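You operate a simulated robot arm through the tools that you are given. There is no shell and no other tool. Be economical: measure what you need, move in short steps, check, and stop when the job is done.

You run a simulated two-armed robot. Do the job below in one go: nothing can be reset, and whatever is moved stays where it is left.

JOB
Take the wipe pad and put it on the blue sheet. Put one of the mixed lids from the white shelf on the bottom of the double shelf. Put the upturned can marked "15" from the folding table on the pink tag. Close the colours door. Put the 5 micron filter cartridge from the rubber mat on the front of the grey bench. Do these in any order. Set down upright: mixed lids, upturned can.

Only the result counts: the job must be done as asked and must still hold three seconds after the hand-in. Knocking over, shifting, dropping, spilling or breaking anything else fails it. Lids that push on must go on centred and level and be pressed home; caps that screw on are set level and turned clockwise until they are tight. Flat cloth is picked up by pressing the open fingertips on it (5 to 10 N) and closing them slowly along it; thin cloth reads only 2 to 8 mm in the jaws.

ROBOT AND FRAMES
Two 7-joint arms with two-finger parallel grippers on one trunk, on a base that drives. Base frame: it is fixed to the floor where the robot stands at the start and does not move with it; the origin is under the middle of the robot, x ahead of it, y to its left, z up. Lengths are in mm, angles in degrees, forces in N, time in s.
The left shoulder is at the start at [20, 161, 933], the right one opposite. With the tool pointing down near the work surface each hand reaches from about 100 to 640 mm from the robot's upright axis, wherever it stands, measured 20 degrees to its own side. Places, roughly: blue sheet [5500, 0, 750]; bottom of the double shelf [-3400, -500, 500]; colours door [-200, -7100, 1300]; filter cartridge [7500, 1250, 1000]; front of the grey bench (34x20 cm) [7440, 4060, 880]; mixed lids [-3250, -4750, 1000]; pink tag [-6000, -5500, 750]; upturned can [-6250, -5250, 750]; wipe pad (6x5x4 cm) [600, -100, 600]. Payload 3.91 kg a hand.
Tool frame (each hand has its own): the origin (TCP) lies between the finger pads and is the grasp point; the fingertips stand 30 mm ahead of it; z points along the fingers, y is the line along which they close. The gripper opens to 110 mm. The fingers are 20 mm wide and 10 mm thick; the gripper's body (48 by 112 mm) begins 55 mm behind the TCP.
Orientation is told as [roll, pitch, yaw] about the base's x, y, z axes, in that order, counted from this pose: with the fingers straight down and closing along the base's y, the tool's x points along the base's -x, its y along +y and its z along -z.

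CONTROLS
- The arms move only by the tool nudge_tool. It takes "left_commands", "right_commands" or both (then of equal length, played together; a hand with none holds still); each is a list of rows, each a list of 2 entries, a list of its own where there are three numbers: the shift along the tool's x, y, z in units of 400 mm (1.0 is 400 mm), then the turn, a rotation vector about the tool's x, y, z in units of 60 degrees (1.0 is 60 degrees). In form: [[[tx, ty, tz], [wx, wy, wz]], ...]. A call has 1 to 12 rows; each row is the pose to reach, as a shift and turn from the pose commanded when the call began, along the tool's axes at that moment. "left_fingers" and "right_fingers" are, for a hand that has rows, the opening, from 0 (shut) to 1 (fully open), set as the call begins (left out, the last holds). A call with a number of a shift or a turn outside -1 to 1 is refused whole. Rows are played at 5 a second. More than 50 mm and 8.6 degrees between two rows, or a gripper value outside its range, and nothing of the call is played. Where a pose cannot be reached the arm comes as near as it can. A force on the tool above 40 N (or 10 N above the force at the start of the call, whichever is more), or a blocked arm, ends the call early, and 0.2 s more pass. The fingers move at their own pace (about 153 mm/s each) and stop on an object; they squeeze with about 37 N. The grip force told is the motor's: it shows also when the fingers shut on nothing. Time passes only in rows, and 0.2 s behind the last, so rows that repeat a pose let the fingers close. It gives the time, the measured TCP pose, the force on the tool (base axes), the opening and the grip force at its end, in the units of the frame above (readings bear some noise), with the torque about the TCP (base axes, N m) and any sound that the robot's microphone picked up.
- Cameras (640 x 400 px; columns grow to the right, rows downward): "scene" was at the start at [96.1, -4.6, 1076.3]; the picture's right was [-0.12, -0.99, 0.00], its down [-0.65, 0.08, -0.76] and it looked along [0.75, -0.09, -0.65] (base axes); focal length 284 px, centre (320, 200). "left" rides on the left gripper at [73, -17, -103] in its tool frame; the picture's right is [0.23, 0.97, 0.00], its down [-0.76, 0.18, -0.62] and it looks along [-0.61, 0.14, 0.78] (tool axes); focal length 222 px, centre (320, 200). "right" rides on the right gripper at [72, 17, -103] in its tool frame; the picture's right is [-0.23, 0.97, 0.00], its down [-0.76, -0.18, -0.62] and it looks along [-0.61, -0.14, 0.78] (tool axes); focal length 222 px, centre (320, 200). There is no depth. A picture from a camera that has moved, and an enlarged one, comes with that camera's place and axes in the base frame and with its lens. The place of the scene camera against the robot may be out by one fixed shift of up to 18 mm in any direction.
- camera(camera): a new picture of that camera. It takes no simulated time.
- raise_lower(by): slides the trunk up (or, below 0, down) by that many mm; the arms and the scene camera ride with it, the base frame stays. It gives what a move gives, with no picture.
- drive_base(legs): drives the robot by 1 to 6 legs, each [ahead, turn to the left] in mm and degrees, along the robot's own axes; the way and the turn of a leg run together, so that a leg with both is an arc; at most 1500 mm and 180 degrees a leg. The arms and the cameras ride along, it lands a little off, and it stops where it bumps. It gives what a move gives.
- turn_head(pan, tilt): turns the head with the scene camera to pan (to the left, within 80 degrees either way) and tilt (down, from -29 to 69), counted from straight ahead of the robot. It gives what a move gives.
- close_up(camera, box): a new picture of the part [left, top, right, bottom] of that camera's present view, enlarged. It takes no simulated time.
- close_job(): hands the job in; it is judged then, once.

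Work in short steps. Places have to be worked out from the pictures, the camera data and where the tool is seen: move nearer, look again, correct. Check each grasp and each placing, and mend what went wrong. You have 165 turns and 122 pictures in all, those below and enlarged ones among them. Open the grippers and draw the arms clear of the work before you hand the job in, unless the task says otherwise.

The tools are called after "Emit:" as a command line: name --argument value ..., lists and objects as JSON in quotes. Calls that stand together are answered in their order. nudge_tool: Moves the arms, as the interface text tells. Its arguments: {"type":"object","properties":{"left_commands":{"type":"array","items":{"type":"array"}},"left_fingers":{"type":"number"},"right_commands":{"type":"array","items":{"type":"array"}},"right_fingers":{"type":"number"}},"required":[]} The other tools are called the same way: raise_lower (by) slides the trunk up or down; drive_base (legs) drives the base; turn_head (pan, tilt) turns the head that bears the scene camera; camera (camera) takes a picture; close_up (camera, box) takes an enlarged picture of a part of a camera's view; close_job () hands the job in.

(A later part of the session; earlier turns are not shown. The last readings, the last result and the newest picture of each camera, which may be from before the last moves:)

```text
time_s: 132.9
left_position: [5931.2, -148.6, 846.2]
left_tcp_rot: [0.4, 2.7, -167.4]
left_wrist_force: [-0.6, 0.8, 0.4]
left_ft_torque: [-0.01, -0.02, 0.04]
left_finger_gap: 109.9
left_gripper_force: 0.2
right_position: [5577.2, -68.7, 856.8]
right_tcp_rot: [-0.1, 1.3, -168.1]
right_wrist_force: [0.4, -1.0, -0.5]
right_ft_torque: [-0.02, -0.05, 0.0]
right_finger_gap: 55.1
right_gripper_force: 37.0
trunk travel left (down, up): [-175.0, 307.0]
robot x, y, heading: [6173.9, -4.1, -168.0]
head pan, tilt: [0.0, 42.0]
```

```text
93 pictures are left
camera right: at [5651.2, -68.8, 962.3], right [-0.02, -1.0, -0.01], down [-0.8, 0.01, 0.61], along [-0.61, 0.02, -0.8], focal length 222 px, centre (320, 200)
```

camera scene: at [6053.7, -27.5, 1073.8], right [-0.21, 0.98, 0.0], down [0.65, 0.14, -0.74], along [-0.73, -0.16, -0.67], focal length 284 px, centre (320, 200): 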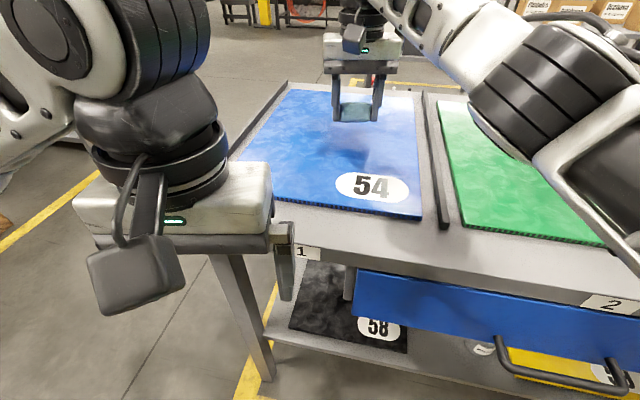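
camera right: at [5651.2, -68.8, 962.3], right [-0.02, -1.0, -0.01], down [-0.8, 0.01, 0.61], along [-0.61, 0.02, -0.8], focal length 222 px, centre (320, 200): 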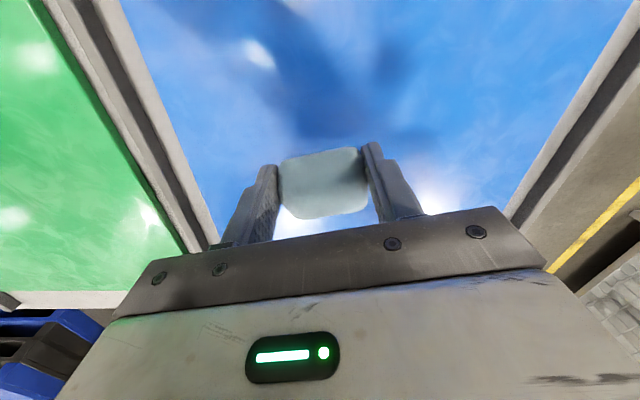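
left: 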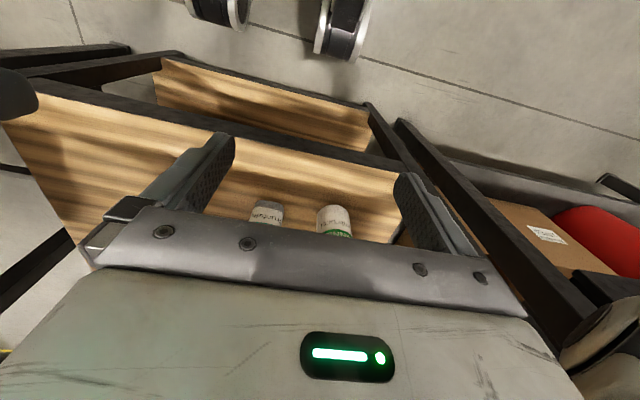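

Over the sheet. I tilt the hand as it was at the grasp so the pad's bottom is level, and lower toward z≈810.

Emit:
nudge_tool --right_commands '[[[0, 0, 0.03], [0, -0.11, 0]], [[0, 0, 0.06], [0, -0.22, 0]], [[0, 0, 0.09], [0, -0.33, 0]], [[0, 0, 0.117], [0, -0.46, 0]]]'

Emit:
camera --camera "right"

```text
time_s: 134.1
left_position: [5933.2, -146.9, 846.1]
left_tcp_rot: [0.4, 2.7, -167.4]
left_wrist_force: [0.1, 0.4, -0.3]
left_ft_torque: [-0.01, 0.02, -0.01]
left_finger_gap: 109.8
left_gripper_force: 0.0
right_position: [5578.8, -70.1, 822.0]
right_tcp_rot: [0.4, -27.8, -168.2]
right_wrist_force: [-0.6, -0.7, 13.2]
right_ft_torque: [0.36, 0.24, 0.09]
right_finger_gap: 55.0
right_gripper_force: 37.3
trunk travel left (down, up): [-175.0, 307.0]
robot x, y, heading: [6172.8, -0.0, -167.7]
head pan, tilt: [0.0, 42.0]
stopped in row 4 (right hand): the force on the tool passed its limit at 41 N (the readings are from after the stop); the commanded pose is now the measured one
```

```text
92 pictures are left
camera right: at [5693.1, -60.5, 879.1], right [0.01, -0.99, 0.11], down [-0.41, 0.1, 0.9], along [-0.91, -0.05, -0.41], focal length 222 px, centre (320, 200)
```

right: 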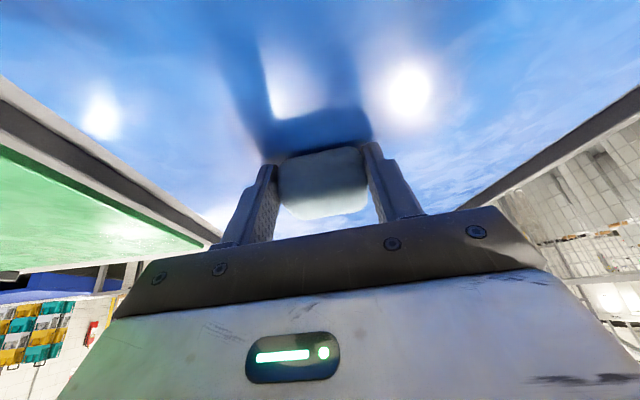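

Touching the sheet (z≈790). I release and rise along the tool axis.

Emit:
nudge_tool --right_commands '[[[0, 0, 0], [0, 0, 0]], [[0, 0, 0], [0, 0, 0]], [[0, 0, 0], [0, 0, 0]]]' --right_fingers 0.85

Emit:
nudge_tool --right_commands '[[[0, 0, -0.06], [0, 0, 0]], [[0, 0, -0.12], [0, 0, 0]], [[0, 0, -0.22], [0, 0, 0]]]'

Emit:
camera --camera "scene"

```text
time_s: 134.9
left_position: [5933.5, -147.8, 846.5]
left_tcp_rot: [0.3, 2.6, -167.4]
left_wrist_force: [0.4, 0.0, -1.2]
left_ft_torque: [0.03, -0.01, 0.01]
left_finger_gap: 109.8
left_gripper_force: 0.0
right_position: [5580.6, -69.7, 820.9]
right_tcp_rot: [0.4, -27.6, -168.1]
right_wrist_force: [-2.3, -7.7, 23.6]
right_ft_torque: [0.83, 0.39, 0.31]
right_finger_gap: 89.9
right_gripper_force: 0.0
trunk travel left (down, up): [-175.0, 307.0]
robot x, y, heading: [6170.5, -6.8, -167.7]
head pan, tilt: [0.0, 42.0]
```

```text
time_s: 135.7
left_position: [5933.0, -147.3, 844.8]
left_tcp_rot: [0.4, 2.6, -167.4]
left_wrist_force: [-0.6, -0.5, 0.1]
left_ft_torque: [0.03, 0.01, -0.02]
left_finger_gap: 110.1
left_gripper_force: 0.0
right_position: [5618.9, -58.7, 895.3]
right_tcp_rot: [0.2, -27.0, -168.3]
right_wrist_force: [-0.1, 0.8, 0.1]
right_ft_torque: [0.02, -0.01, 0.01]
right_finger_gap: 93.3
right_gripper_force: 0.0
trunk travel left (down, up): [-175.0, 307.0]
robot x, y, heading: [6170.6, -2.5, -168.0]
head pan, tilt: [0.0, 42.0]
```

```text
91 pictures are left
camera scene: at [6054.2, -27.4, 1073.8], right [-0.21, 0.98, 0.0], down [0.65, 0.14, -0.74], along [-0.73, -0.16, -0.67], focal length 284 px, centre (320, 200)
```

scene: 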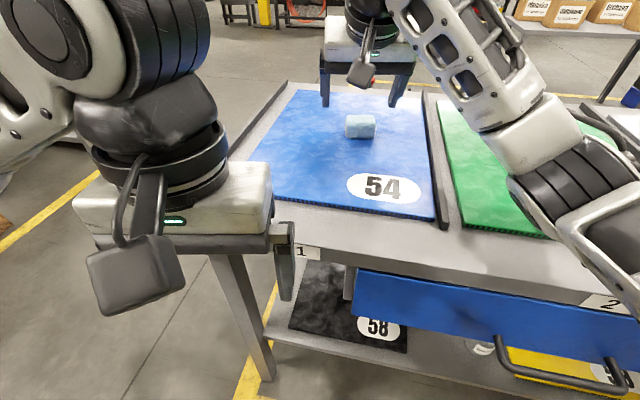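

The pad lies on the sheet, but the sheet may have moved a little toward the divider. I enlarge to check.

Emit:
close_up --camera "scene" --box '[230, 70, 470, 240]'

```text
2.35 times, centred on (350, 155) of scene
camera zoom: at [6054.2, -27.4, 1073.8], right [-0.21, 0.98, 0.0], down [0.65, 0.14, -0.74], along [-0.73, -0.16, -0.67], focal length 669 px, centre (249, 306)
```

zoom: 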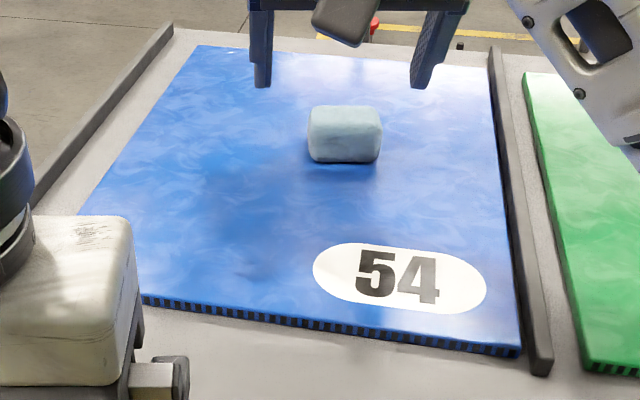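

The sheet slid roughly 20–25 mm toward the divider (right) when the fingers opened against it. I'll press shut fingertips gently on it beside the pad and slide it back. First, upright the hand at about [5640,-110,865].

Emit:
nudge_tool --right_commands '[[[0.014, 0.034, 0.014], [0, 0.11, 0]], [[0.028, 0.068, 0.028], [0, 0.22, 0]], [[0.042, 0.1, 0.042], [0, 0.33, 0]], [[0.056, 0.135, 0.055], [0, 0.44, 0]]]' --right_fingers 0

Emit:
nudge_tool --right_commands '[[[0, 0, 0.05], [0, 0, 0]], [[0, 0, 0.09], [0, 0, 0]]]'

Emit:
camera --camera "right"

```text
time_s: 136.7
left_position: [5933.8, -147.5, 845.1]
left_tcp_rot: [0.5, 2.6, -167.3]
left_wrist_force: [0.5, 0.6, 0.1]
left_ft_torque: [0.02, 0.0, 0.01]
left_finger_gap: 109.6
left_gripper_force: 0.0
right_position: [5640.0, -111.7, 865.5]
right_tcp_rot: [0.3, -0.7, -168.1]
right_wrist_force: [0.1, 1.2, 0.1]
right_ft_torque: [0.0, 0.01, -0.01]
right_finger_gap: 0.0
right_gripper_force: 36.4
trunk travel left (down, up): [-175.0, 307.0]
robot x, y, heading: [6169.4, -2.0, -168.0]
head pan, tilt: [0.0, 42.0]
```

```text
time_s: 137.3
left_position: [5932.0, -148.6, 845.0]
left_tcp_rot: [0.4, 2.7, -167.3]
left_wrist_force: [0.6, 0.3, -0.4]
left_ft_torque: [0.01, -0.03, 0.0]
left_finger_gap: 110.3
left_gripper_force: 0.1
right_position: [5639.1, -111.8, 829.6]
right_tcp_rot: [0.3, -0.8, -168.0]
right_wrist_force: [-0.3, 0.0, 0.0]
right_ft_torque: [-0.01, 0.03, -0.02]
right_finger_gap: 0.0
right_gripper_force: 36.9
trunk travel left (down, up): [-175.0, 307.0]
robot x, y, heading: [6171.8, -5.4, -168.2]
head pan, tilt: [0.0, 42.0]
```

```text
89 pictures are left
camera right: at [5714.9, -110.1, 932.6], right [-0.02, -1.0, 0.01], down [-0.77, 0.02, 0.63], along [-0.63, 0.01, -0.77], focal length 222 px, centre (320, 200)
```

right: 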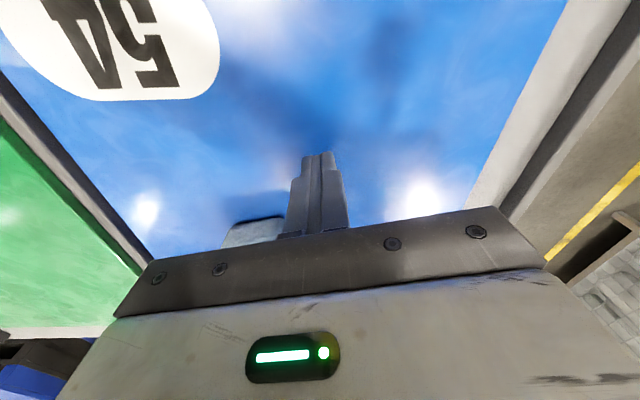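

Gap on the far side is now large, so I'll move the sheet about 20 mm toward -y. I press down first.

Emit:
nudge_tool --right_commands '[[[0, 0, 0.015], [0, 0, 0]], [[0, 0, 0.025], [0, 0, 0]]]'

```text
time_s: 137.9
left_position: [5932.7, -147.8, 845.9]
left_tcp_rot: [0.4, 2.7, -167.4]
left_wrist_force: [-0.5, 0.1, -0.3]
left_ft_torque: [0.0, -0.02, -0.03]
left_finger_gap: 109.8
left_gripper_force: 0.0
right_position: [5639.8, -111.0, 819.8]
right_tcp_rot: [0.3, -0.7, -167.9]
right_wrist_force: [0.2, 0.4, 1.5]
right_ft_torque: [0.01, 0.0, -0.03]
right_finger_gap: 0.2
right_gripper_force: 37.4
trunk travel left (down, up): [-175.0, 307.0]
robot x, y, heading: [6168.8, -0.8, -167.6]
head pan, tilt: [0.0, 42.0]
```

Just touching. I press a few mm more and drag 20 mm left.

Emit:
nudge_tool --right_commands '[[[0, 0, 0.012], [0, 0, 0]], [[0, 0.018, 0.012], [0, 0, 0]], [[0, 0.036, 0.012], [0, 0, 0]], [[0, 0.052, 0.012], [0, 0, 0]]]'

Emit:
camera --camera "right"

```text
time_s: 138.9
left_position: [5933.9, -146.7, 847.2]
left_tcp_rot: [0.4, 2.5, -167.3]
left_wrist_force: [-0.5, 0.1, 0.2]
left_ft_torque: [0.01, -0.02, 0.02]
left_finger_gap: 110.1
left_gripper_force: 0.2
right_position: [5643.4, -130.2, 820.9]
right_tcp_rot: [0.2, -1.2, -168.2]
right_wrist_force: [-1.5, 10.7, 33.0]
right_ft_torque: [0.39, -0.2, 0.03]
right_finger_gap: 0.4
right_gripper_force: 37.2
trunk travel left (down, up): [-175.0, 307.0]
robot x, y, heading: [6171.9, -4.0, -167.5]
head pan, tilt: [0.0, 42.0]
```

```text
88 pictures are left
camera right: at [5720.6, -129.5, 921.7], right [-0.02, -1.0, 0.01], down [-0.77, 0.02, 0.64], along [-0.64, 0.01, -0.77], focal length 222 px, centre (320, 200)
```

right: 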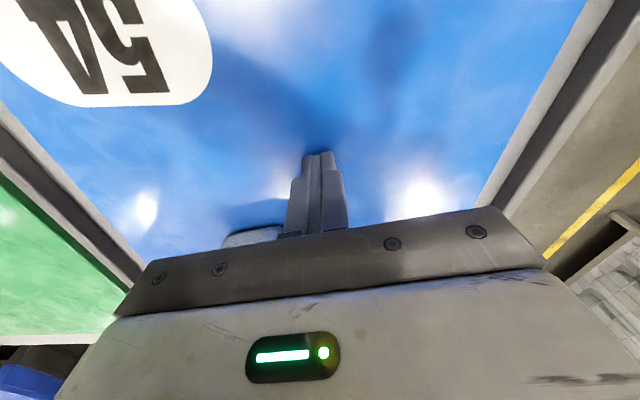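

The sheet moved with the fingers and now sits about centred between the dividers. I lift straight up and verify with the scene camera.

Emit:
nudge_tool --right_commands '[[[0, 0, -0.06], [0, 0, 0]], [[0, 0, -0.16], [0, 0, 0]], [[0, 0, -0.26], [0, 0, 0]]]'

Emit:
close_up --camera "scene" --box '[230, 70, 470, 240]'

```text
time_s: 139.7
left_position: [5932.6, -146.7, 845.7]
left_tcp_rot: [0.3, 2.7, -167.4]
left_wrist_force: [0.3, 0.2, 0.0]
left_ft_torque: [0.01, 0.0, 0.0]
left_finger_gap: 109.8
left_gripper_force: 0.0
right_position: [5643.9, -130.7, 919.3]
right_tcp_rot: [0.3, -0.8, -168.1]
right_wrist_force: [-0.5, 0.7, 0.3]
right_ft_torque: [0.01, 0.0, -0.01]
right_finger_gap: 0.0
right_gripper_force: 36.5
trunk travel left (down, up): [-175.0, 307.0]
robot x, y, heading: [6173.0, -3.4, -167.8]
head pan, tilt: [0.0, 42.0]
```

```text
2.35 times, centred on (350, 155) of scene
camera zoom: at [6054.2, -27.5, 1073.8], right [-0.21, 0.98, 0.0], down [0.65, 0.14, -0.74], along [-0.73, -0.16, -0.67], focal length 669 px, centre (249, 306)
```

zoom: 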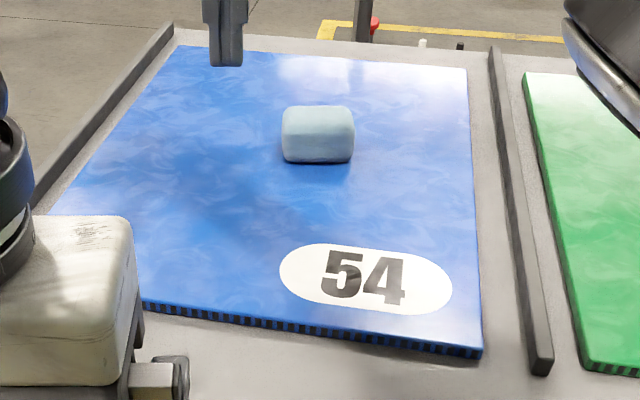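

The sheet is back within a few mm of its original place, with the pad on it. I draw the right arm in.

Emit:
nudge_tool --right_commands '[[[0.106, -0.051, 0], [0, 0, 0]], [[0.212, -0.102, 0.0], [0, 0, 0]], [[0.318, -0.153, 0.02], [0, 0, 0]], [[0.424, -0.204, 0.05], [0, 0, 0]], [[0.53, -0.255, 0.08], [0, 0, 0]], [[0.636, -0.306, 0.11], [0, 0, 0]], [[0.7425, -0.357, 0.14], [0, 0, 0]]]' --right_fingers 1

Emit:
drive_base --legs '[[-330, 0], [0, -102], [1240, 0], [0, -90], [300, 0]]'

Emit:
raise_lower --by 200

Emit:
camera --camera "scene"

```text
time_s: 141.3
left_position: [5932.2, -147.8, 846.4]
left_tcp_rot: [0.3, 2.7, -167.5]
left_wrist_force: [0.0, 0.6, -0.1]
left_ft_torque: [0.04, -0.01, 0.0]
left_finger_gap: 110.1
left_gripper_force: 0.1
right_position: [5906.0, 70.7, 859.9]
right_tcp_rot: [0.2, -0.7, -168.0]
right_wrist_force: [-0.9, -0.5, 0.0]
right_ft_torque: [-0.02, -0.01, 0.01]
right_finger_gap: 109.7
right_gripper_force: 0.0
trunk travel left (down, up): [-175.0, 307.0]
robot x, y, heading: [6168.5, -4.4, -167.6]
head pan, tilt: [0.0, 42.0]
```

```text
time_s: 159.2
left_position: [7062.5, 1406.9, 845.7]
left_tcp_rot: [0.4, 2.7, 0.5]
left_wrist_force: [0.4, 0.2, 0.5]
left_ft_torque: [-0.01, -0.04, 0.02]
left_finger_gap: 110.0
left_gripper_force: 0.1
right_position: [7042.5, 1188.6, 859.1]
right_tcp_rot: [0.4, -0.8, -0.2]
right_wrist_force: [0.2, 0.4, 0.2]
right_ft_torque: [-0.01, 0.03, -0.01]
right_finger_gap: 109.9
right_gripper_force: 0.0
trunk travel left (down, up): [-175.0, 307.0]
robot x, y, heading: [6802.8, 1314.8, 0.0]
head pan, tilt: [0.0, 42.0]
```

```text
time_s: 161.3
left_position: [7062.7, 1407.6, 1045.7]
left_tcp_rot: [0.4, 2.7, 0.4]
left_wrist_force: [0.4, -0.5, -0.5]
left_ft_torque: [0.0, -0.01, 0.0]
left_finger_gap: 110.1
left_gripper_force: 0.0
right_position: [7043.9, 1188.2, 1060.1]
right_tcp_rot: [0.3, -0.7, -0.2]
right_wrist_force: [0.2, 0.4, 0.2]
right_ft_torque: [-0.01, 0.0, 0.01]
right_finger_gap: 110.0
right_gripper_force: 0.1
trunk travel left (down, up): [-375.0, 107.0]
robot x, y, heading: [6801.6, 1322.2, -0.0]
head pan, tilt: [0.0, 42.0]
```

```text
86 pictures are left
camera scene: at [6928.4, 1317.2, 1273.8], right [0.0, -1.0, 0.0], down [-0.67, 0.0, -0.74], along [0.74, 0.0, -0.67], focal length 284 px, centre (320, 200)
```

scene: 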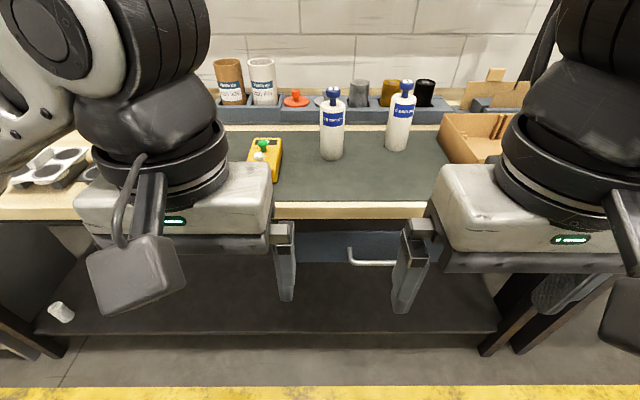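

Triangulated: the 5 micron cartridge stands at [7540,1128], base z≈902, top z≈1054; bench edge x≈7300. I drive up 145 mm and take the right hand above it at z 1110.

Emit:
drive_base --legs '[[145, 0]]'

Emit:
nudge_tool --right_commands '[[[-0.06, -0.01, -0.08], [0, 0, 0]], [[-0.16, -0.02, -0.125], [0, 0, 0]], [[-0.27, -0.04, -0.125], [0, 0, 0]], [[-0.38, -0.06, -0.125], [0, 0, 0]], [[-0.49, -0.08, -0.125], [0, 0, 0]], [[-0.6, -0.1, -0.125], [0, 0, 0]], [[-0.7, -0.12, -0.125], [0, 0, 0]], [[-0.8, -0.145, -0.125], [0, 0, 0]]]' --right_fingers 0.8

Emit:
camera --camera "right"

Emit:
camera --camera "scene"

```text
time_s: 162.7
left_position: [7207.1, 1406.8, 1045.1]
left_tcp_rot: [0.3, 2.8, 0.5]
left_wrist_force: [0.8, -0.2, 0.1]
left_ft_torque: [-0.02, 0.0, -0.04]
left_finger_gap: 109.9
left_gripper_force: 0.1
right_position: [7188.0, 1188.8, 1059.4]
right_tcp_rot: [0.3, -0.8, -0.2]
right_wrist_force: [1.1, -0.2, 1.3]
right_ft_torque: [0.0, -0.02, -0.02]
right_finger_gap: 109.9
right_gripper_force: 0.1
trunk travel left (down, up): [-375.0, 107.0]
robot x, y, heading: [6942.7, 1317.5, 0.2]
head pan, tilt: [0.0, 42.0]
```

```text
time_s: 164.5
left_position: [7207.1, 1407.8, 1045.2]
left_tcp_rot: [0.4, 2.7, 0.6]
left_wrist_force: [-0.7, -0.8, 0.2]
left_ft_torque: [-0.01, -0.01, 0.03]
left_finger_gap: 110.0
left_gripper_force: 0.0
right_position: [7507.1, 1129.9, 1113.2]
right_tcp_rot: [0.2, -0.7, -0.2]
right_wrist_force: [0.7, -0.2, 0.5]
right_ft_torque: [0.05, 0.0, 0.02]
right_finger_gap: 88.0
right_gripper_force: 0.0
trunk travel left (down, up): [-375.0, 107.0]
robot x, y, heading: [6945.0, 1311.6, 0.0]
head pan, tilt: [0.0, 42.0]
```

```text
85 pictures are left
camera right: at [7434.2, 1148.4, 1215.7], right [0.23, 0.97, 0.01], down [0.75, -0.18, 0.63], along [0.62, -0.14, -0.77], focal length 222 px, centre (320, 200)
```

right: 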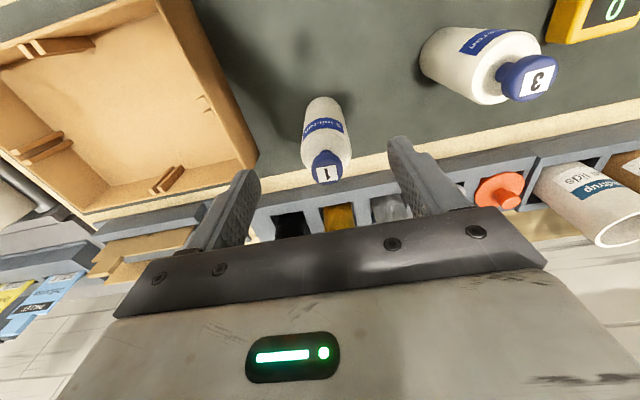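

```text
84 pictures are left
camera scene: at [7073.2, 1317.6, 1273.8], right [0.0, -1.0, 0.0], down [-0.67, 0.0, -0.74], along [0.74, 0.0, -0.67], focal length 284 px, centre (320, 200)
```

scene: 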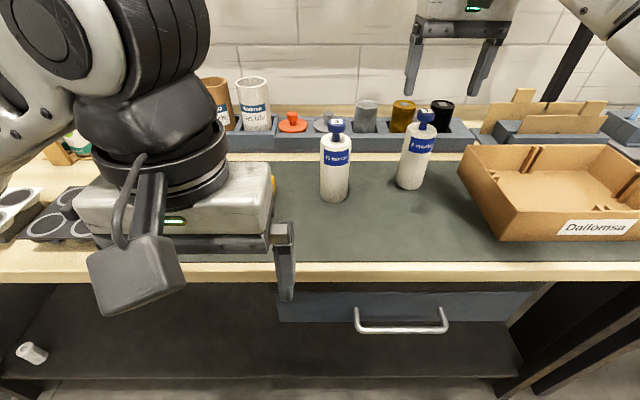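

Right camera gives the cartridge at about [7530,1133], top z≈1056. I centre and descend to TCP z≈1014 so the tips straddle the body's upper part.

Emit:
nudge_tool --right_commands '[[[-0.0575, 0.0075, 0], [0, 0, 0]], [[-0.0575, 0.0075, 0.08], [0, 0, 0]], [[-0.0575, 0.0075, 0.16], [0, 0, 0]], [[-0.0575, 0.0075, 0.22], [0, 0, 0]], [[-0.0575, 0.0075, 0.25], [0, 0, 0]]]'

Emit:
camera --camera "right"

Emit:
close_up --camera "scene" --box '[340, 60, 540, 210]'

```text
time_s: 165.7
left_position: [7207.8, 1407.7, 1046.0]
left_tcp_rot: [0.4, 2.7, 0.5]
left_wrist_force: [-0.4, 0.4, -1.0]
left_ft_torque: [-0.01, -0.01, -0.02]
left_finger_gap: 110.0
left_gripper_force: 0.0
right_position: [7531.1, 1133.2, 1013.5]
right_tcp_rot: [0.3, -0.9, -0.2]
right_wrist_force: [0.9, -0.6, 0.6]
right_ft_torque: [0.0, -0.02, 0.01]
right_finger_gap: 88.0
right_gripper_force: 0.1
trunk travel left (down, up): [-375.0, 107.0]
robot x, y, heading: [6941.1, 1316.7, 0.0]
head pan, tilt: [0.0, 42.0]
```

```text
83 pictures are left
camera right: at [7457.6, 1150.6, 1116.3], right [0.23, 0.97, 0.01], down [0.75, -0.18, 0.63], along [0.62, -0.14, -0.77], focal length 222 px, centre (320, 200)
```

right: 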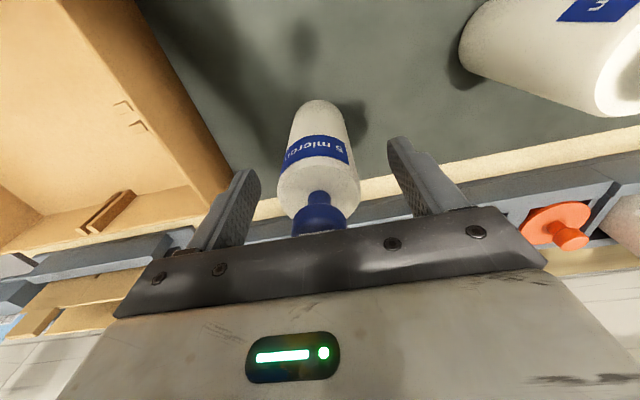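

```text
2.67 times, centred on (440, 135) of scene
camera zoom: at [7072.9, 1317.2, 1273.9], right [0.0, -1.0, 0.0], down [-0.67, 0.0, -0.74], along [0.74, 0.0, -0.67], focal length 758 px, centre (0, 373)
```

zoom: 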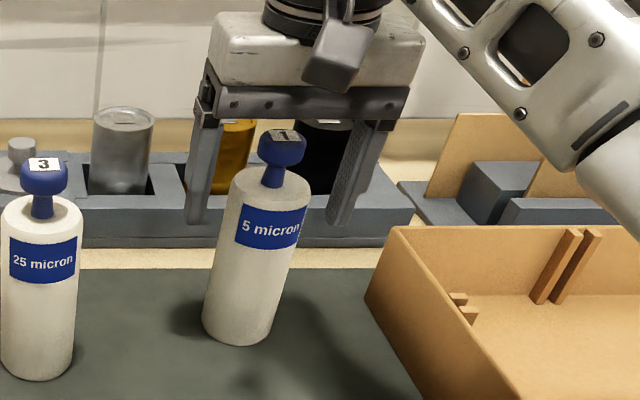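

TCP lies on the cartridge axis in the right camera. I close and lift.

Emit:
nudge_tool --right_commands '[[[0, 0, 0], [0, 0, 0]], [[0, 0, 0], [0, 0, 0]], [[0, 0, 0], [0, 0, 0]]]' --right_fingers 0

Emit:
nudge_tool --right_commands '[[[0, 0, -0.08], [0, 0, 0]], [[0, 0, -0.18], [0, 0, 0]], [[0, 0, -0.28], [0, 0, 0]], [[0, 0, -0.4], [0, 0, 0]]]'

Emit:
camera --camera "scene"

```text
time_s: 166.5
left_position: [7206.5, 1407.5, 1044.7]
left_tcp_rot: [0.4, 2.7, 0.5]
left_wrist_force: [0.0, 0.3, -0.2]
left_ft_torque: [-0.01, -0.01, -0.02]
left_finger_gap: 109.9
left_gripper_force: 0.1
right_position: [7530.5, 1131.6, 1013.8]
right_tcp_rot: [0.4, -0.8, -0.1]
right_wrist_force: [0.6, -1.8, 2.3]
right_ft_torque: [-0.2, -0.15, -0.05]
right_finger_gap: 52.5
right_gripper_force: 36.8
trunk travel left (down, up): [-375.0, 107.0]
robot x, y, heading: [6944.9, 1318.9, -0.0]
head pan, tilt: [0.0, 42.0]
```

```text
time_s: 167.5
left_position: [7206.9, 1407.6, 1045.2]
left_tcp_rot: [0.3, 2.6, 0.6]
left_wrist_force: [0.3, 0.3, 0.5]
left_ft_torque: [-0.03, -0.02, -0.02]
left_finger_gap: 109.6
left_gripper_force: 0.0
right_position: [7528.0, 1133.6, 1177.2]
right_tcp_rot: [0.3, -0.8, -0.1]
right_wrist_force: [-0.7, 0.6, -1.5]
right_ft_torque: [-0.01, 0.03, -0.04]
right_finger_gap: 52.0
right_gripper_force: 36.6
trunk travel left (down, up): [-375.0, 107.0]
robot x, y, heading: [6942.7, 1313.9, -0.1]
head pan, tilt: [0.0, 42.0]
```

```text
81 pictures are left
camera scene: at [7072.3, 1318.2, 1273.9], right [0.0, -1.0, 0.0], down [-0.67, 0.0, -0.74], along [0.74, 0.0, -0.67], focal length 284 px, centre (320, 200)
```

scene: 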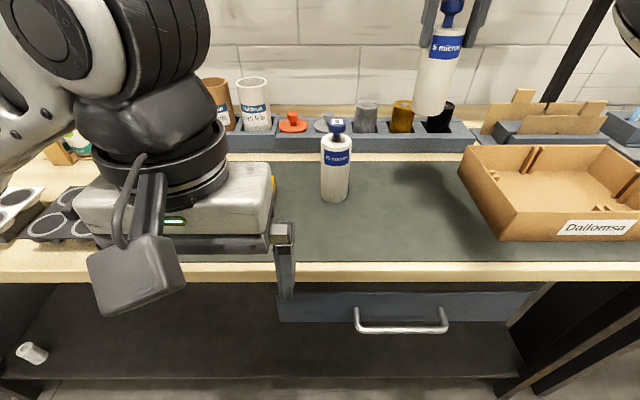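

The cartridge is held. I draw the hand in, back away, and drive to the grey bench at y≈4.06 m.

Emit:
nudge_tool --right_commands '[[[0.11, 0.02, 0], [0, 0, 0]], [[0.22, 0.04, 0], [0, 0, 0]], [[0.33, 0.06, 0], [0, 0, 0]], [[0.44, 0.08, 0], [0, 0, 0]], [[0.55, 0.1, 0], [0, 0, 0]], [[0.66, 0.12, 0], [0, 0, 0]], [[0.77, 0.13, 0.0], [0, 0, 0]], [[0.83, 0.13, 0.0], [0, 0, 0]]]'

Emit:
drive_base --legs '[[-430, 0], [0, 90], [1400, 0], [1300, 0], [0, -90]]'

Emit:
turn_head --pan 0 --tilt 28

Emit:
camera --camera "scene"

```text
time_s: 169.3
left_position: [7207.9, 1407.0, 1046.5]
left_tcp_rot: [0.4, 2.7, 0.4]
left_wrist_force: [-0.3, 0.3, -0.2]
left_ft_torque: [0.01, -0.04, -0.01]
left_finger_gap: 109.8
left_gripper_force: 0.1
right_position: [7196.3, 1184.7, 1171.3]
right_tcp_rot: [0.3, -0.7, -0.1]
right_wrist_force: [-0.2, -1.0, -2.3]
right_ft_torque: [0.04, 0.0, 0.0]
right_finger_gap: 52.1
right_gripper_force: 37.1
trunk travel left (down, up): [-375.0, 107.0]
robot x, y, heading: [6945.7, 1317.3, -0.3]
head pan, tilt: [0.0, 42.0]
```

```text
time_s: 192.2
left_position: [6778.5, 4101.3, 1045.5]
left_tcp_rot: [0.4, 2.7, 0.0]
left_wrist_force: [0.0, 0.2, -0.1]
left_ft_torque: [-0.01, -0.01, 0.03]
left_finger_gap: 110.0
left_gripper_force: 0.0
right_position: [6766.5, 3878.9, 1171.0]
right_tcp_rot: [0.3, -0.7, -0.6]
right_wrist_force: [-0.6, -0.1, -1.8]
right_ft_torque: [0.03, 0.05, 0.03]
right_finger_gap: 51.3
right_gripper_force: 36.9
trunk travel left (down, up): [-375.0, 107.0]
robot x, y, heading: [6514.0, 4012.8, -0.2]
head pan, tilt: [0.0, 42.0]
```

```text
time_s: 193.0
left_position: [6778.3, 4102.1, 1045.3]
left_tcp_rot: [0.4, 2.6, 0.2]
left_wrist_force: [-0.1, 0.2, 0.3]
left_ft_torque: [-0.02, 0.01, -0.04]
left_finger_gap: 110.1
left_gripper_force: 0.1
right_position: [6767.4, 3880.0, 1170.6]
right_tcp_rot: [0.3, -0.7, -0.6]
right_wrist_force: [-0.2, 0.2, -1.7]
right_ft_torque: [0.02, 0.02, 0.01]
right_finger_gap: 51.3
right_gripper_force: 37.0
trunk travel left (down, up): [-375.0, 107.0]
robot x, y, heading: [6516.0, 4016.1, -0.6]
head pan, tilt: [0.0, 28.0]
```

```text
80 pictures are left
camera scene: at [6650.8, 4013.0, 1295.2], right [-0.01, -1.0, 0.0], down [-0.47, 0.0, -0.88], along [0.88, -0.01, -0.47], focal length 284 px, centre (320, 200)
```

scene: 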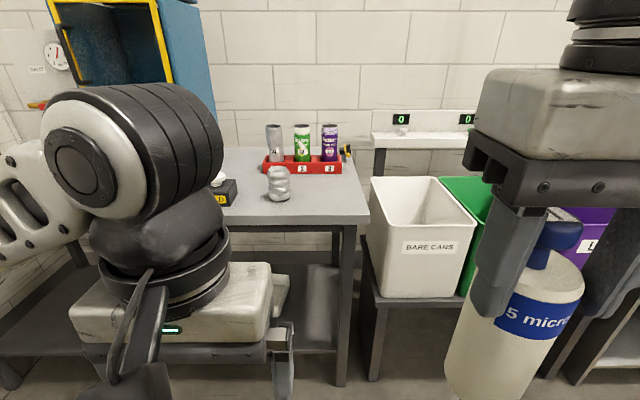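

Grey bench: front edge x≈7328, right edge y≈3880; a crumpled can near [7480,4135]. I'll set the cartridge about [7425,4000]. First I shift both hands left a bit to clear the white bin, then drive up.

Emit:
nudge_tool --left_commands '[[[0, 0.08, 0], [0, 0, 0]], [[0, 0.15, 0], [0, 0, 0]]]' --right_commands '[[[0, 0.08, 0], [0, 0, 0]], [[0, 0.18, 0], [0, 0, 0]]]'

Emit:
drive_base --legs '[[350, 0]]'

Emit:
turn_head --pan 0 --tilt 42

Emit:
camera --camera "scene"

```text
time_s: 193.6
left_position: [6779.1, 4163.6, 1046.5]
left_tcp_rot: [0.3, 2.7, 0.1]
left_wrist_force: [0.5, -0.2, -0.3]
left_ft_torque: [-0.03, -0.02, 0.02]
left_finger_gap: 110.1
left_gripper_force: 0.0
right_position: [6766.9, 3952.4, 1171.0]
right_tcp_rot: [0.2, -0.6, -0.6]
right_wrist_force: [0.1, 0.3, -0.7]
right_ft_torque: [-0.02, 0.02, 0.04]
right_finger_gap: 51.6
right_gripper_force: 36.7
trunk travel left (down, up): [-375.0, 107.0]
robot x, y, heading: [6518.2, 4014.3, -0.4]
head pan, tilt: [0.0, 28.0]
```

```text
time_s: 195.9
left_position: [7131.0, 4160.1, 1045.9]
left_tcp_rot: [0.5, 2.7, 0.0]
left_wrist_force: [0.8, -0.3, -0.2]
left_ft_torque: [0.01, -0.02, -0.04]
left_finger_gap: 110.2
left_gripper_force: 0.0
right_position: [7118.1, 3949.2, 1171.2]
right_tcp_rot: [0.4, -0.7, -0.7]
right_wrist_force: [0.1, -0.4, -1.3]
right_ft_torque: [-0.02, 0.03, 0.04]
right_finger_gap: 51.1
right_gripper_force: 36.8
trunk travel left (down, up): [-375.0, 107.0]
robot x, y, heading: [6865.8, 4011.5, -0.4]
head pan, tilt: [0.0, 28.0]
```

```text
time_s: 196.6
left_position: [7130.2, 4160.0, 1046.0]
left_tcp_rot: [0.4, 2.7, 0.0]
left_wrist_force: [1.3, 1.2, 0.3]
left_ft_torque: [0.04, 0.0, 0.02]
left_finger_gap: 109.8
left_gripper_force: 0.1
right_position: [7119.0, 3949.7, 1171.2]
right_tcp_rot: [0.3, -0.7, -0.7]
right_wrist_force: [0.6, 0.1, -2.6]
right_ft_torque: [-0.01, 0.02, 0.0]
right_finger_gap: 51.3
right_gripper_force: 37.4
trunk travel left (down, up): [-375.0, 107.0]
robot x, y, heading: [6866.7, 4007.6, -0.4]
head pan, tilt: [0.0, 42.0]
```

```text
79 pictures are left
camera scene: at [6994.9, 4010.4, 1274.8], right [-0.01, -1.0, 0.0], down [-0.66, 0.01, -0.75], along [0.75, -0.01, -0.66], focal length 284 px, centre (320, 200)
```

scene: 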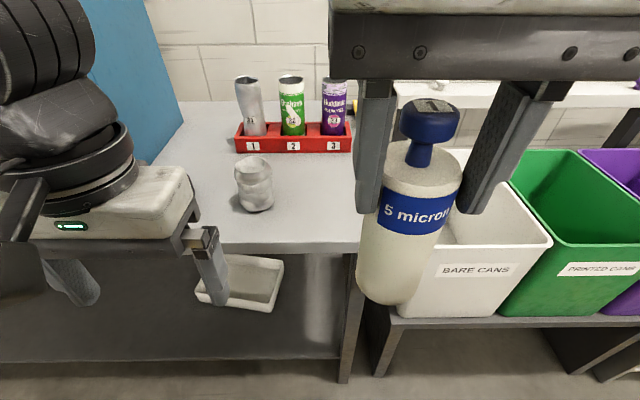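

Bench top z≈875. I move over [7425,3990] at height, then descend in part.

Emit:
nudge_tool --right_commands '[[[-0.1, 0.015, 0], [0, 0, 0]], [[-0.21, 0.03, 0], [0, 0, 0]], [[-0.32, 0.045, 0], [0, 0, 0]], [[-0.43, 0.06, 0], [0, 0, 0]], [[-0.54, 0.075, 0], [0, 0, 0]], [[-0.65, 0.09, 0.02], [0, 0, 0]], [[-0.75, 0.105, 0.06], [0, 0, 0]], [[-0.765, 0.11, 0.16], [0, 0, 0]], [[-0.765, 0.11, 0.26], [0, 0, 0]], [[-0.765, 0.11, 0.35], [0, 0, 0]]]'

Emit:
camera --camera "scene"

Emit:
camera --camera "right"

```text
time_s: 198.8
left_position: [7130.4, 4159.3, 1046.1]
left_tcp_rot: [0.4, 2.7, 0.0]
left_wrist_force: [0.1, 0.3, 0.3]
left_ft_torque: [0.01, 0.01, 0.02]
left_finger_gap: 110.2
left_gripper_force: 0.0
right_position: [7426.0, 3989.9, 1034.1]
right_tcp_rot: [0.3, -0.7, -0.7]
right_wrist_force: [-0.4, 0.2, -2.0]
right_ft_torque: [0.01, 0.04, -0.02]
right_finger_gap: 51.0
right_gripper_force: 37.0
trunk travel left (down, up): [-375.0, 107.0]
robot x, y, heading: [6865.4, 4009.8, -0.2]
head pan, tilt: [0.0, 42.0]
```

```text
78 pictures are left
camera scene: at [6994.7, 4010.3, 1273.8], right [-0.01, -1.0, 0.0], down [-0.67, 0.01, -0.74], along [0.74, -0.01, -0.67], focal length 284 px, centre (320, 200)
```

scene: 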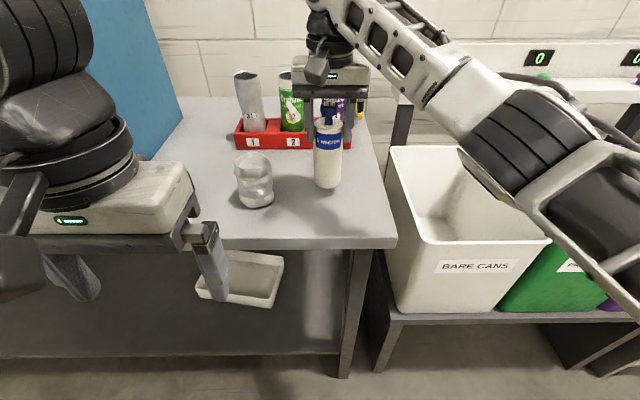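

```text
77 pictures are left
camera right: at [7352.7, 4009.5, 1137.0], right [0.24, 0.97, 0.01], down [0.75, -0.19, 0.63], along [0.62, -0.14, -0.77], focal length 222 px, centre (320, 200)
```

right: 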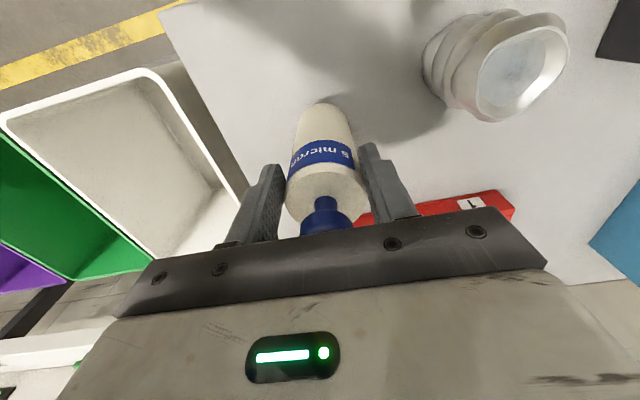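

The spot is clear. I lower until it touches.

Emit:
nudge_tool --right_commands '[[[0, 0, 0.04], [0, 0, 0]], [[0, 0, 0.075], [0, 0, 0]], [[0, 0, 0.09], [0, 0, 0]], [[0, 0, 0.1], [0, 0, 0]], [[0, 0, 0.11], [0, 0, 0]]]'

```text
time_s: 200.0
left_position: [7129.6, 4160.3, 1045.7]
left_tcp_rot: [0.4, 2.8, 0.0]
left_wrist_force: [-0.3, -0.3, -0.3]
left_ft_torque: [-0.02, 0.01, 0.01]
left_finger_gap: 109.9
left_gripper_force: 0.1
right_position: [7426.1, 3990.2, 988.7]
right_tcp_rot: [0.2, -0.8, -0.7]
right_wrist_force: [-0.9, 0.0, -0.3]
right_ft_torque: [0.0, -0.01, 0.0]
right_finger_gap: 0.0
right_gripper_force: 37.1
trunk travel left (down, up): [-375.0, 107.0]
robot x, y, heading: [6864.9, 4008.7, -0.5]
head pan, tilt: [0.0, 42.0]
```

The jaws read 0 — the cartridge slipped out. I look.

Emit:
camera --camera "scene"

Emit:
camera --camera "right"

```text
76 pictures are left
camera scene: at [6994.6, 4010.4, 1273.7], right [-0.01, -1.0, 0.0], down [-0.67, 0.01, -0.74], along [0.74, -0.01, -0.67], focal length 284 px, centre (320, 200)
```

scene: 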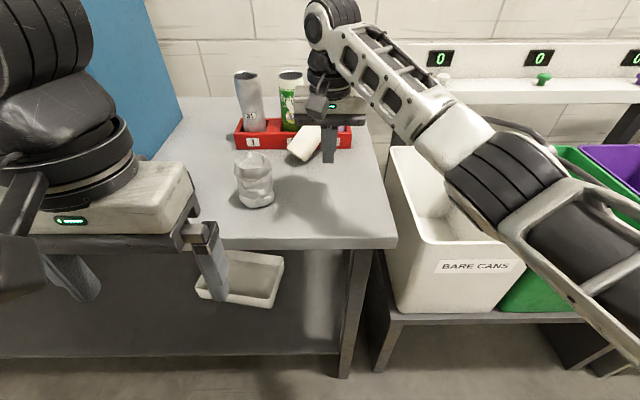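

```text
75 pictures are left
camera right: at [7353.7, 4009.6, 1092.4], right [0.24, 0.97, 0.01], down [0.75, -0.19, 0.63], along [0.61, -0.15, -0.78], focal length 222 px, centre (320, 200)
```

right: 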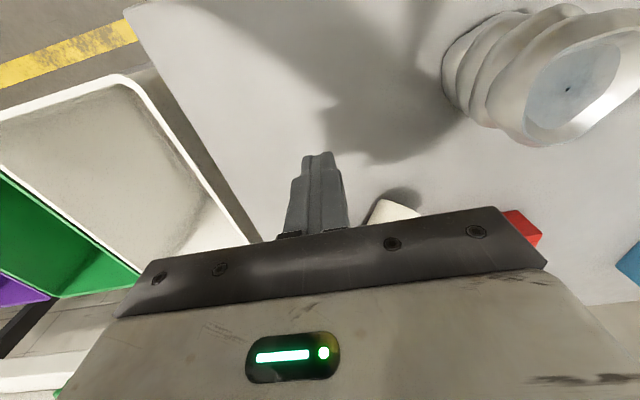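

It slipped and lies toward the red rack. I raise the hand, draw it back, and look closely.

Emit:
nudge_tool --right_commands '[[[0, 0, -0.1], [0, 0, 0]], [[0.05, 0, -0.2], [0, 0, 0]], [[0.15, 0, -0.26], [0, 0, 0]], [[0.26, 0, -0.28], [0, 0, 0]], [[0.37, 0, -0.28], [0, 0, 0]]]' --right_fingers 1

Emit:
camera --camera "right"

Emit:
close_up --camera "scene" --box '[200, 60, 400, 220]'

```text
time_s: 201.2
left_position: [7129.5, 4159.2, 1046.5]
left_tcp_rot: [0.3, 2.6, 0.0]
left_wrist_force: [-1.2, 0.2, -0.3]
left_ft_torque: [0.03, -0.02, 0.01]
left_finger_gap: 110.0
left_gripper_force: 0.0
right_position: [7277.0, 3991.9, 1101.1]
right_tcp_rot: [0.3, -0.6, -0.7]
right_wrist_force: [-0.3, 0.0, 0.2]
right_ft_torque: [0.03, 0.02, 0.0]
right_finger_gap: 110.1
right_gripper_force: 0.1
trunk travel left (down, up): [-375.0, 107.0]
robot x, y, heading: [6864.9, 4008.5, -0.4]
head pan, tilt: [0.0, 42.0]
```

```text
74 pictures are left
camera right: at [7203.5, 4010.6, 1203.2], right [0.24, 0.97, 0.01], down [0.75, -0.19, 0.63], along [0.61, -0.15, -0.78], focal length 222 px, centre (320, 200)
```

right: 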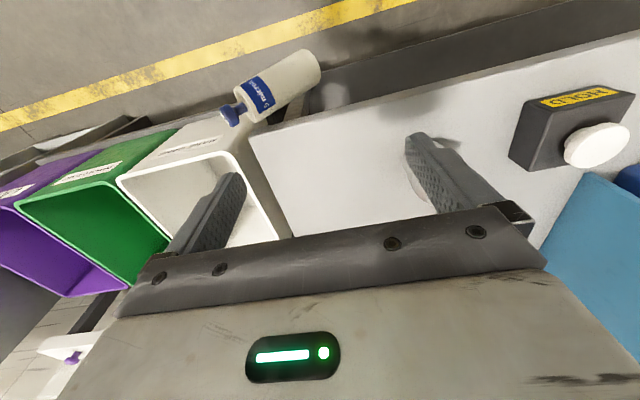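

```text
2.50 times, centred on (300, 140) of scene
camera zoom: at [6994.0, 4010.3, 1273.9], right [-0.01, -1.0, 0.0], down [-0.67, 0.01, -0.74], along [0.74, -0.01, -0.67], focal length 710 px, centre (370, 350)
```

zoom: 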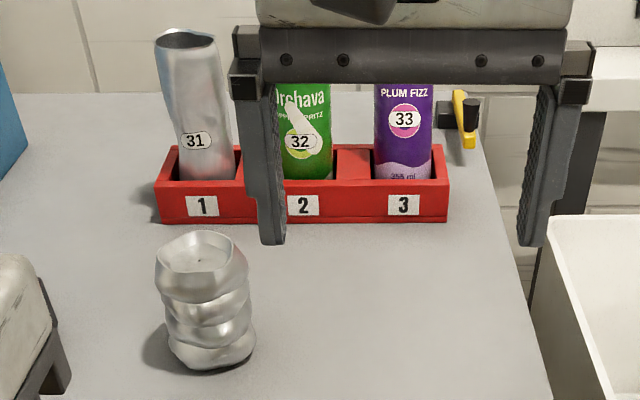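

The cartridge rolled toward the bench's front right corner. I let it settle and look down.

Emit:
turn_head --pan -5 --tilt 60

Emit:
camera --camera "scene"

Emit:
camera --camera "right"

```text
time_s: 202.0
left_position: [7130.3, 4158.5, 1045.7]
left_tcp_rot: [0.4, 2.7, 0.1]
left_wrist_force: [0.0, -0.2, 0.1]
left_ft_torque: [-0.01, -0.04, 0.0]
left_finger_gap: 109.8
left_gripper_force: 0.1
right_position: [7278.3, 3991.3, 1100.5]
right_tcp_rot: [0.3, -0.7, -0.7]
right_wrist_force: [-0.2, 0.0, -0.4]
right_ft_torque: [0.01, 0.0, 0.01]
right_finger_gap: 109.9
right_gripper_force: 0.0
trunk travel left (down, up): [-375.0, 107.0]
robot x, y, heading: [6864.1, 4014.8, -0.6]
head pan, tilt: [-5.0, 60.0]
```

```text
72 pictures are left
camera scene: at [6977.1, 4004.7, 1250.1], right [-0.09, -1.0, 0.0], down [-0.86, 0.08, -0.5], along [0.5, -0.05, -0.87], focal length 284 px, centre (320, 200)
```

scene: 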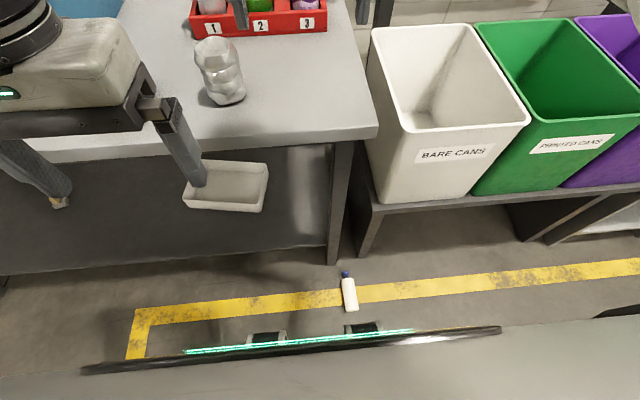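

```text
71 pictures are left
camera right: at [7204.5, 4010.8, 1203.1], right [0.24, 0.97, 0.01], down [0.75, -0.19, 0.63], along [0.62, -0.15, -0.77], focal length 222 px, centre (320, 200)
```

right: 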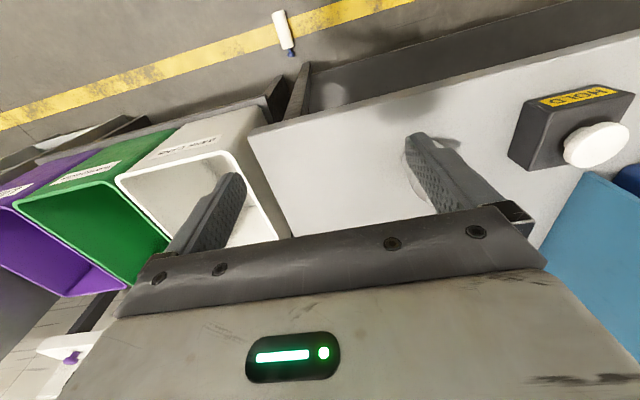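

It lies on the floor around [7220,3858], along x, whole. I'll pick it up from there: back off 65 mm, shift the right hand over it, and lower the trunk fully.

Emit:
drive_base --legs '[[-75, 0]]'

Emit:
nudge_tool --right_commands '[[[0, -0.11, 0], [0, 0, 0]], [[0, -0.22, 0], [0, 0, 0]], [[0, -0.33, 0], [0, 0, 0]]]' --right_fingers 0.9

Emit:
raise_lower --by -370

Emit:
camera --camera "right"

Emit:
camera --camera "scene"

```text
time_s: 203.1
left_position: [7056.0, 4160.0, 1046.7]
left_tcp_rot: [0.4, 2.6, 0.0]
left_wrist_force: [0.1, 0.6, 0.8]
left_ft_torque: [0.03, 0.01, 0.0]
left_finger_gap: 110.1
left_gripper_force: 0.1
right_position: [7201.9, 3991.3, 1100.6]
right_tcp_rot: [0.3, -0.9, -0.7]
right_wrist_force: [-0.9, 0.2, -0.7]
right_ft_torque: [-0.01, -0.03, 0.05]
right_finger_gap: 110.1
right_gripper_force: 0.1
trunk travel left (down, up): [-375.0, 107.0]
robot x, y, heading: [6792.7, 4010.6, -0.5]
head pan, tilt: [-5.0, 60.0]
```

```text
time_s: 203.9
left_position: [7056.5, 4158.4, 1046.2]
left_tcp_rot: [0.4, 2.7, 0.0]
left_wrist_force: [-0.6, -0.7, -0.2]
left_ft_torque: [0.01, 0.04, 0.02]
left_finger_gap: 110.1
left_gripper_force: 0.0
right_position: [7202.4, 3859.7, 1099.8]
right_tcp_rot: [0.3, -0.7, -0.7]
right_wrist_force: [-0.4, 0.3, 0.1]
right_ft_torque: [0.02, 0.02, -0.02]
right_finger_gap: 99.2
right_gripper_force: 0.1
trunk travel left (down, up): [-375.0, 107.0]
robot x, y, heading: [6793.8, 4010.4, -0.4]
head pan, tilt: [-5.0, 60.0]
```

```text
time_s: 207.4
left_position: [7056.7, 4159.9, 676.9]
left_tcp_rot: [0.3, 2.7, -0.1]
left_wrist_force: [0.2, -0.4, -0.4]
left_ft_torque: [0.02, -0.03, -0.03]
left_finger_gap: 109.8
left_gripper_force: 0.1
right_position: [7202.5, 3861.4, 729.6]
right_tcp_rot: [0.3, -0.7, -0.7]
right_wrist_force: [0.0, 0.2, 0.4]
right_ft_torque: [0.01, 0.02, -0.02]
right_finger_gap: 99.1
right_gripper_force: 0.1
trunk travel left (down, up): [-5.0, 477.0]
robot x, y, heading: [6792.2, 4011.7, -0.3]
head pan, tilt: [-5.0, 60.0]
```

```text
70 pictures are left
camera right: at [7128.8, 3880.1, 832.3], right [0.24, 0.97, 0.01], down [0.75, -0.19, 0.63], along [0.62, -0.14, -0.77], focal length 222 px, centre (320, 200)
```

right: 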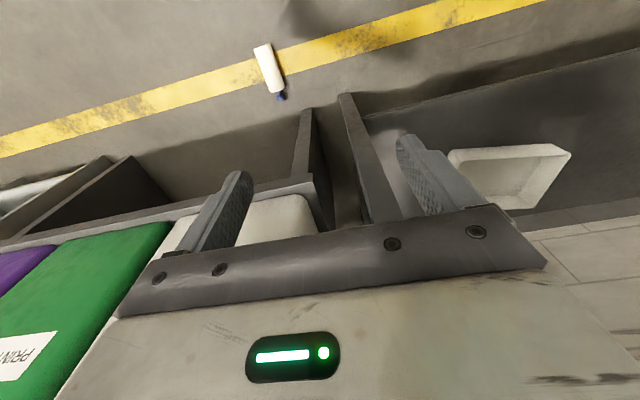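

```text
69 pictures are left
camera scene: at [6903.1, 4005.3, 880.1], right [-0.09, -1.0, 0.0], down [-0.86, 0.08, -0.5], along [0.5, -0.05, -0.87], focal length 284 px, centre (320, 200)
```

scene: 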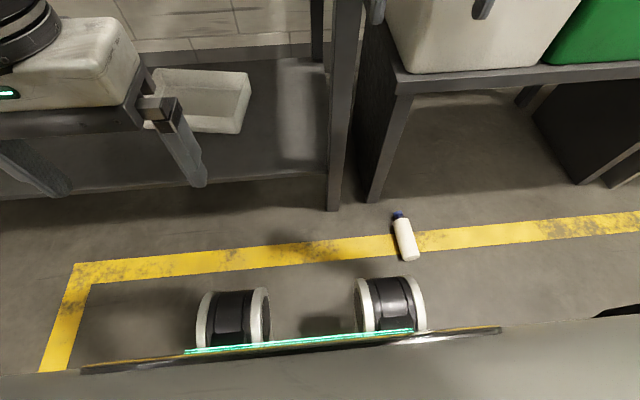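

The cartridge now lies near [7210,3712] (it rolled a bit), cap to +x. It's too far to the right for a low reach, so I shift the base 180 mm toward -y and look again.

Emit:
drive_base --legs '[[0, -90], [185, 0], [0, 90.4]]'

Emit:
camera --camera "right"

Emit:
camera --camera "scene"

```text
time_s: 216.6
left_position: [7054.8, 3977.9, 676.4]
left_tcp_rot: [0.4, 2.7, 0.7]
left_wrist_force: [-0.7, 0.1, 0.1]
left_ft_torque: [-0.02, -0.01, 0.02]
left_finger_gap: 110.0
left_gripper_force: 0.0
right_position: [7205.1, 3680.6, 729.0]
right_tcp_rot: [0.3, -0.7, -0.1]
right_wrist_force: [-0.6, 0.6, 0.8]
right_ft_torque: [0.0, 0.0, 0.02]
right_finger_gap: 98.9
right_gripper_force: 0.1
trunk travel left (down, up): [-5.0, 477.0]
robot x, y, heading: [6795.7, 3825.1, 0.3]
head pan, tilt: [-5.0, 60.0]
```

```text
68 pictures are left
camera right: at [7131.0, 3698.8, 832.3], right [0.23, 0.97, 0.01], down [0.75, -0.18, 0.63], along [0.62, -0.14, -0.77], focal length 222 px, centre (320, 200)
```

right: 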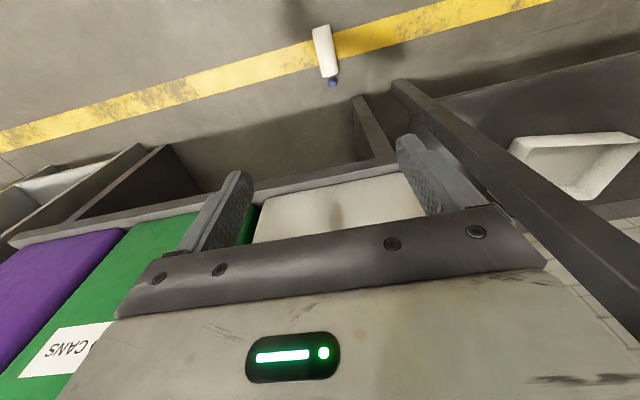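

```text
67 pictures are left
camera scene: at [6903.8, 3821.4, 880.1], right [-0.08, -1.0, 0.0], down [-0.86, 0.07, -0.5], along [0.5, -0.04, -0.87], focal length 284 px, centre (320, 200)
```

scene: 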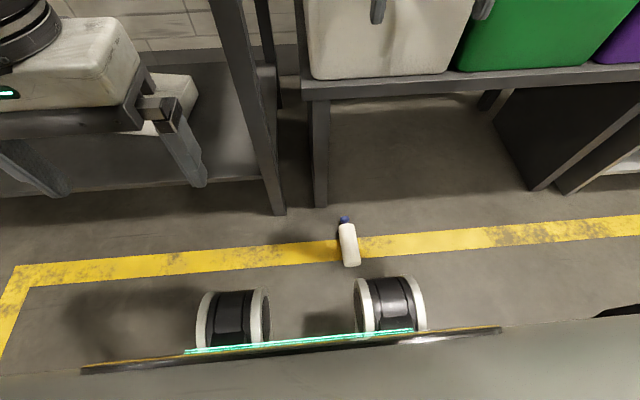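

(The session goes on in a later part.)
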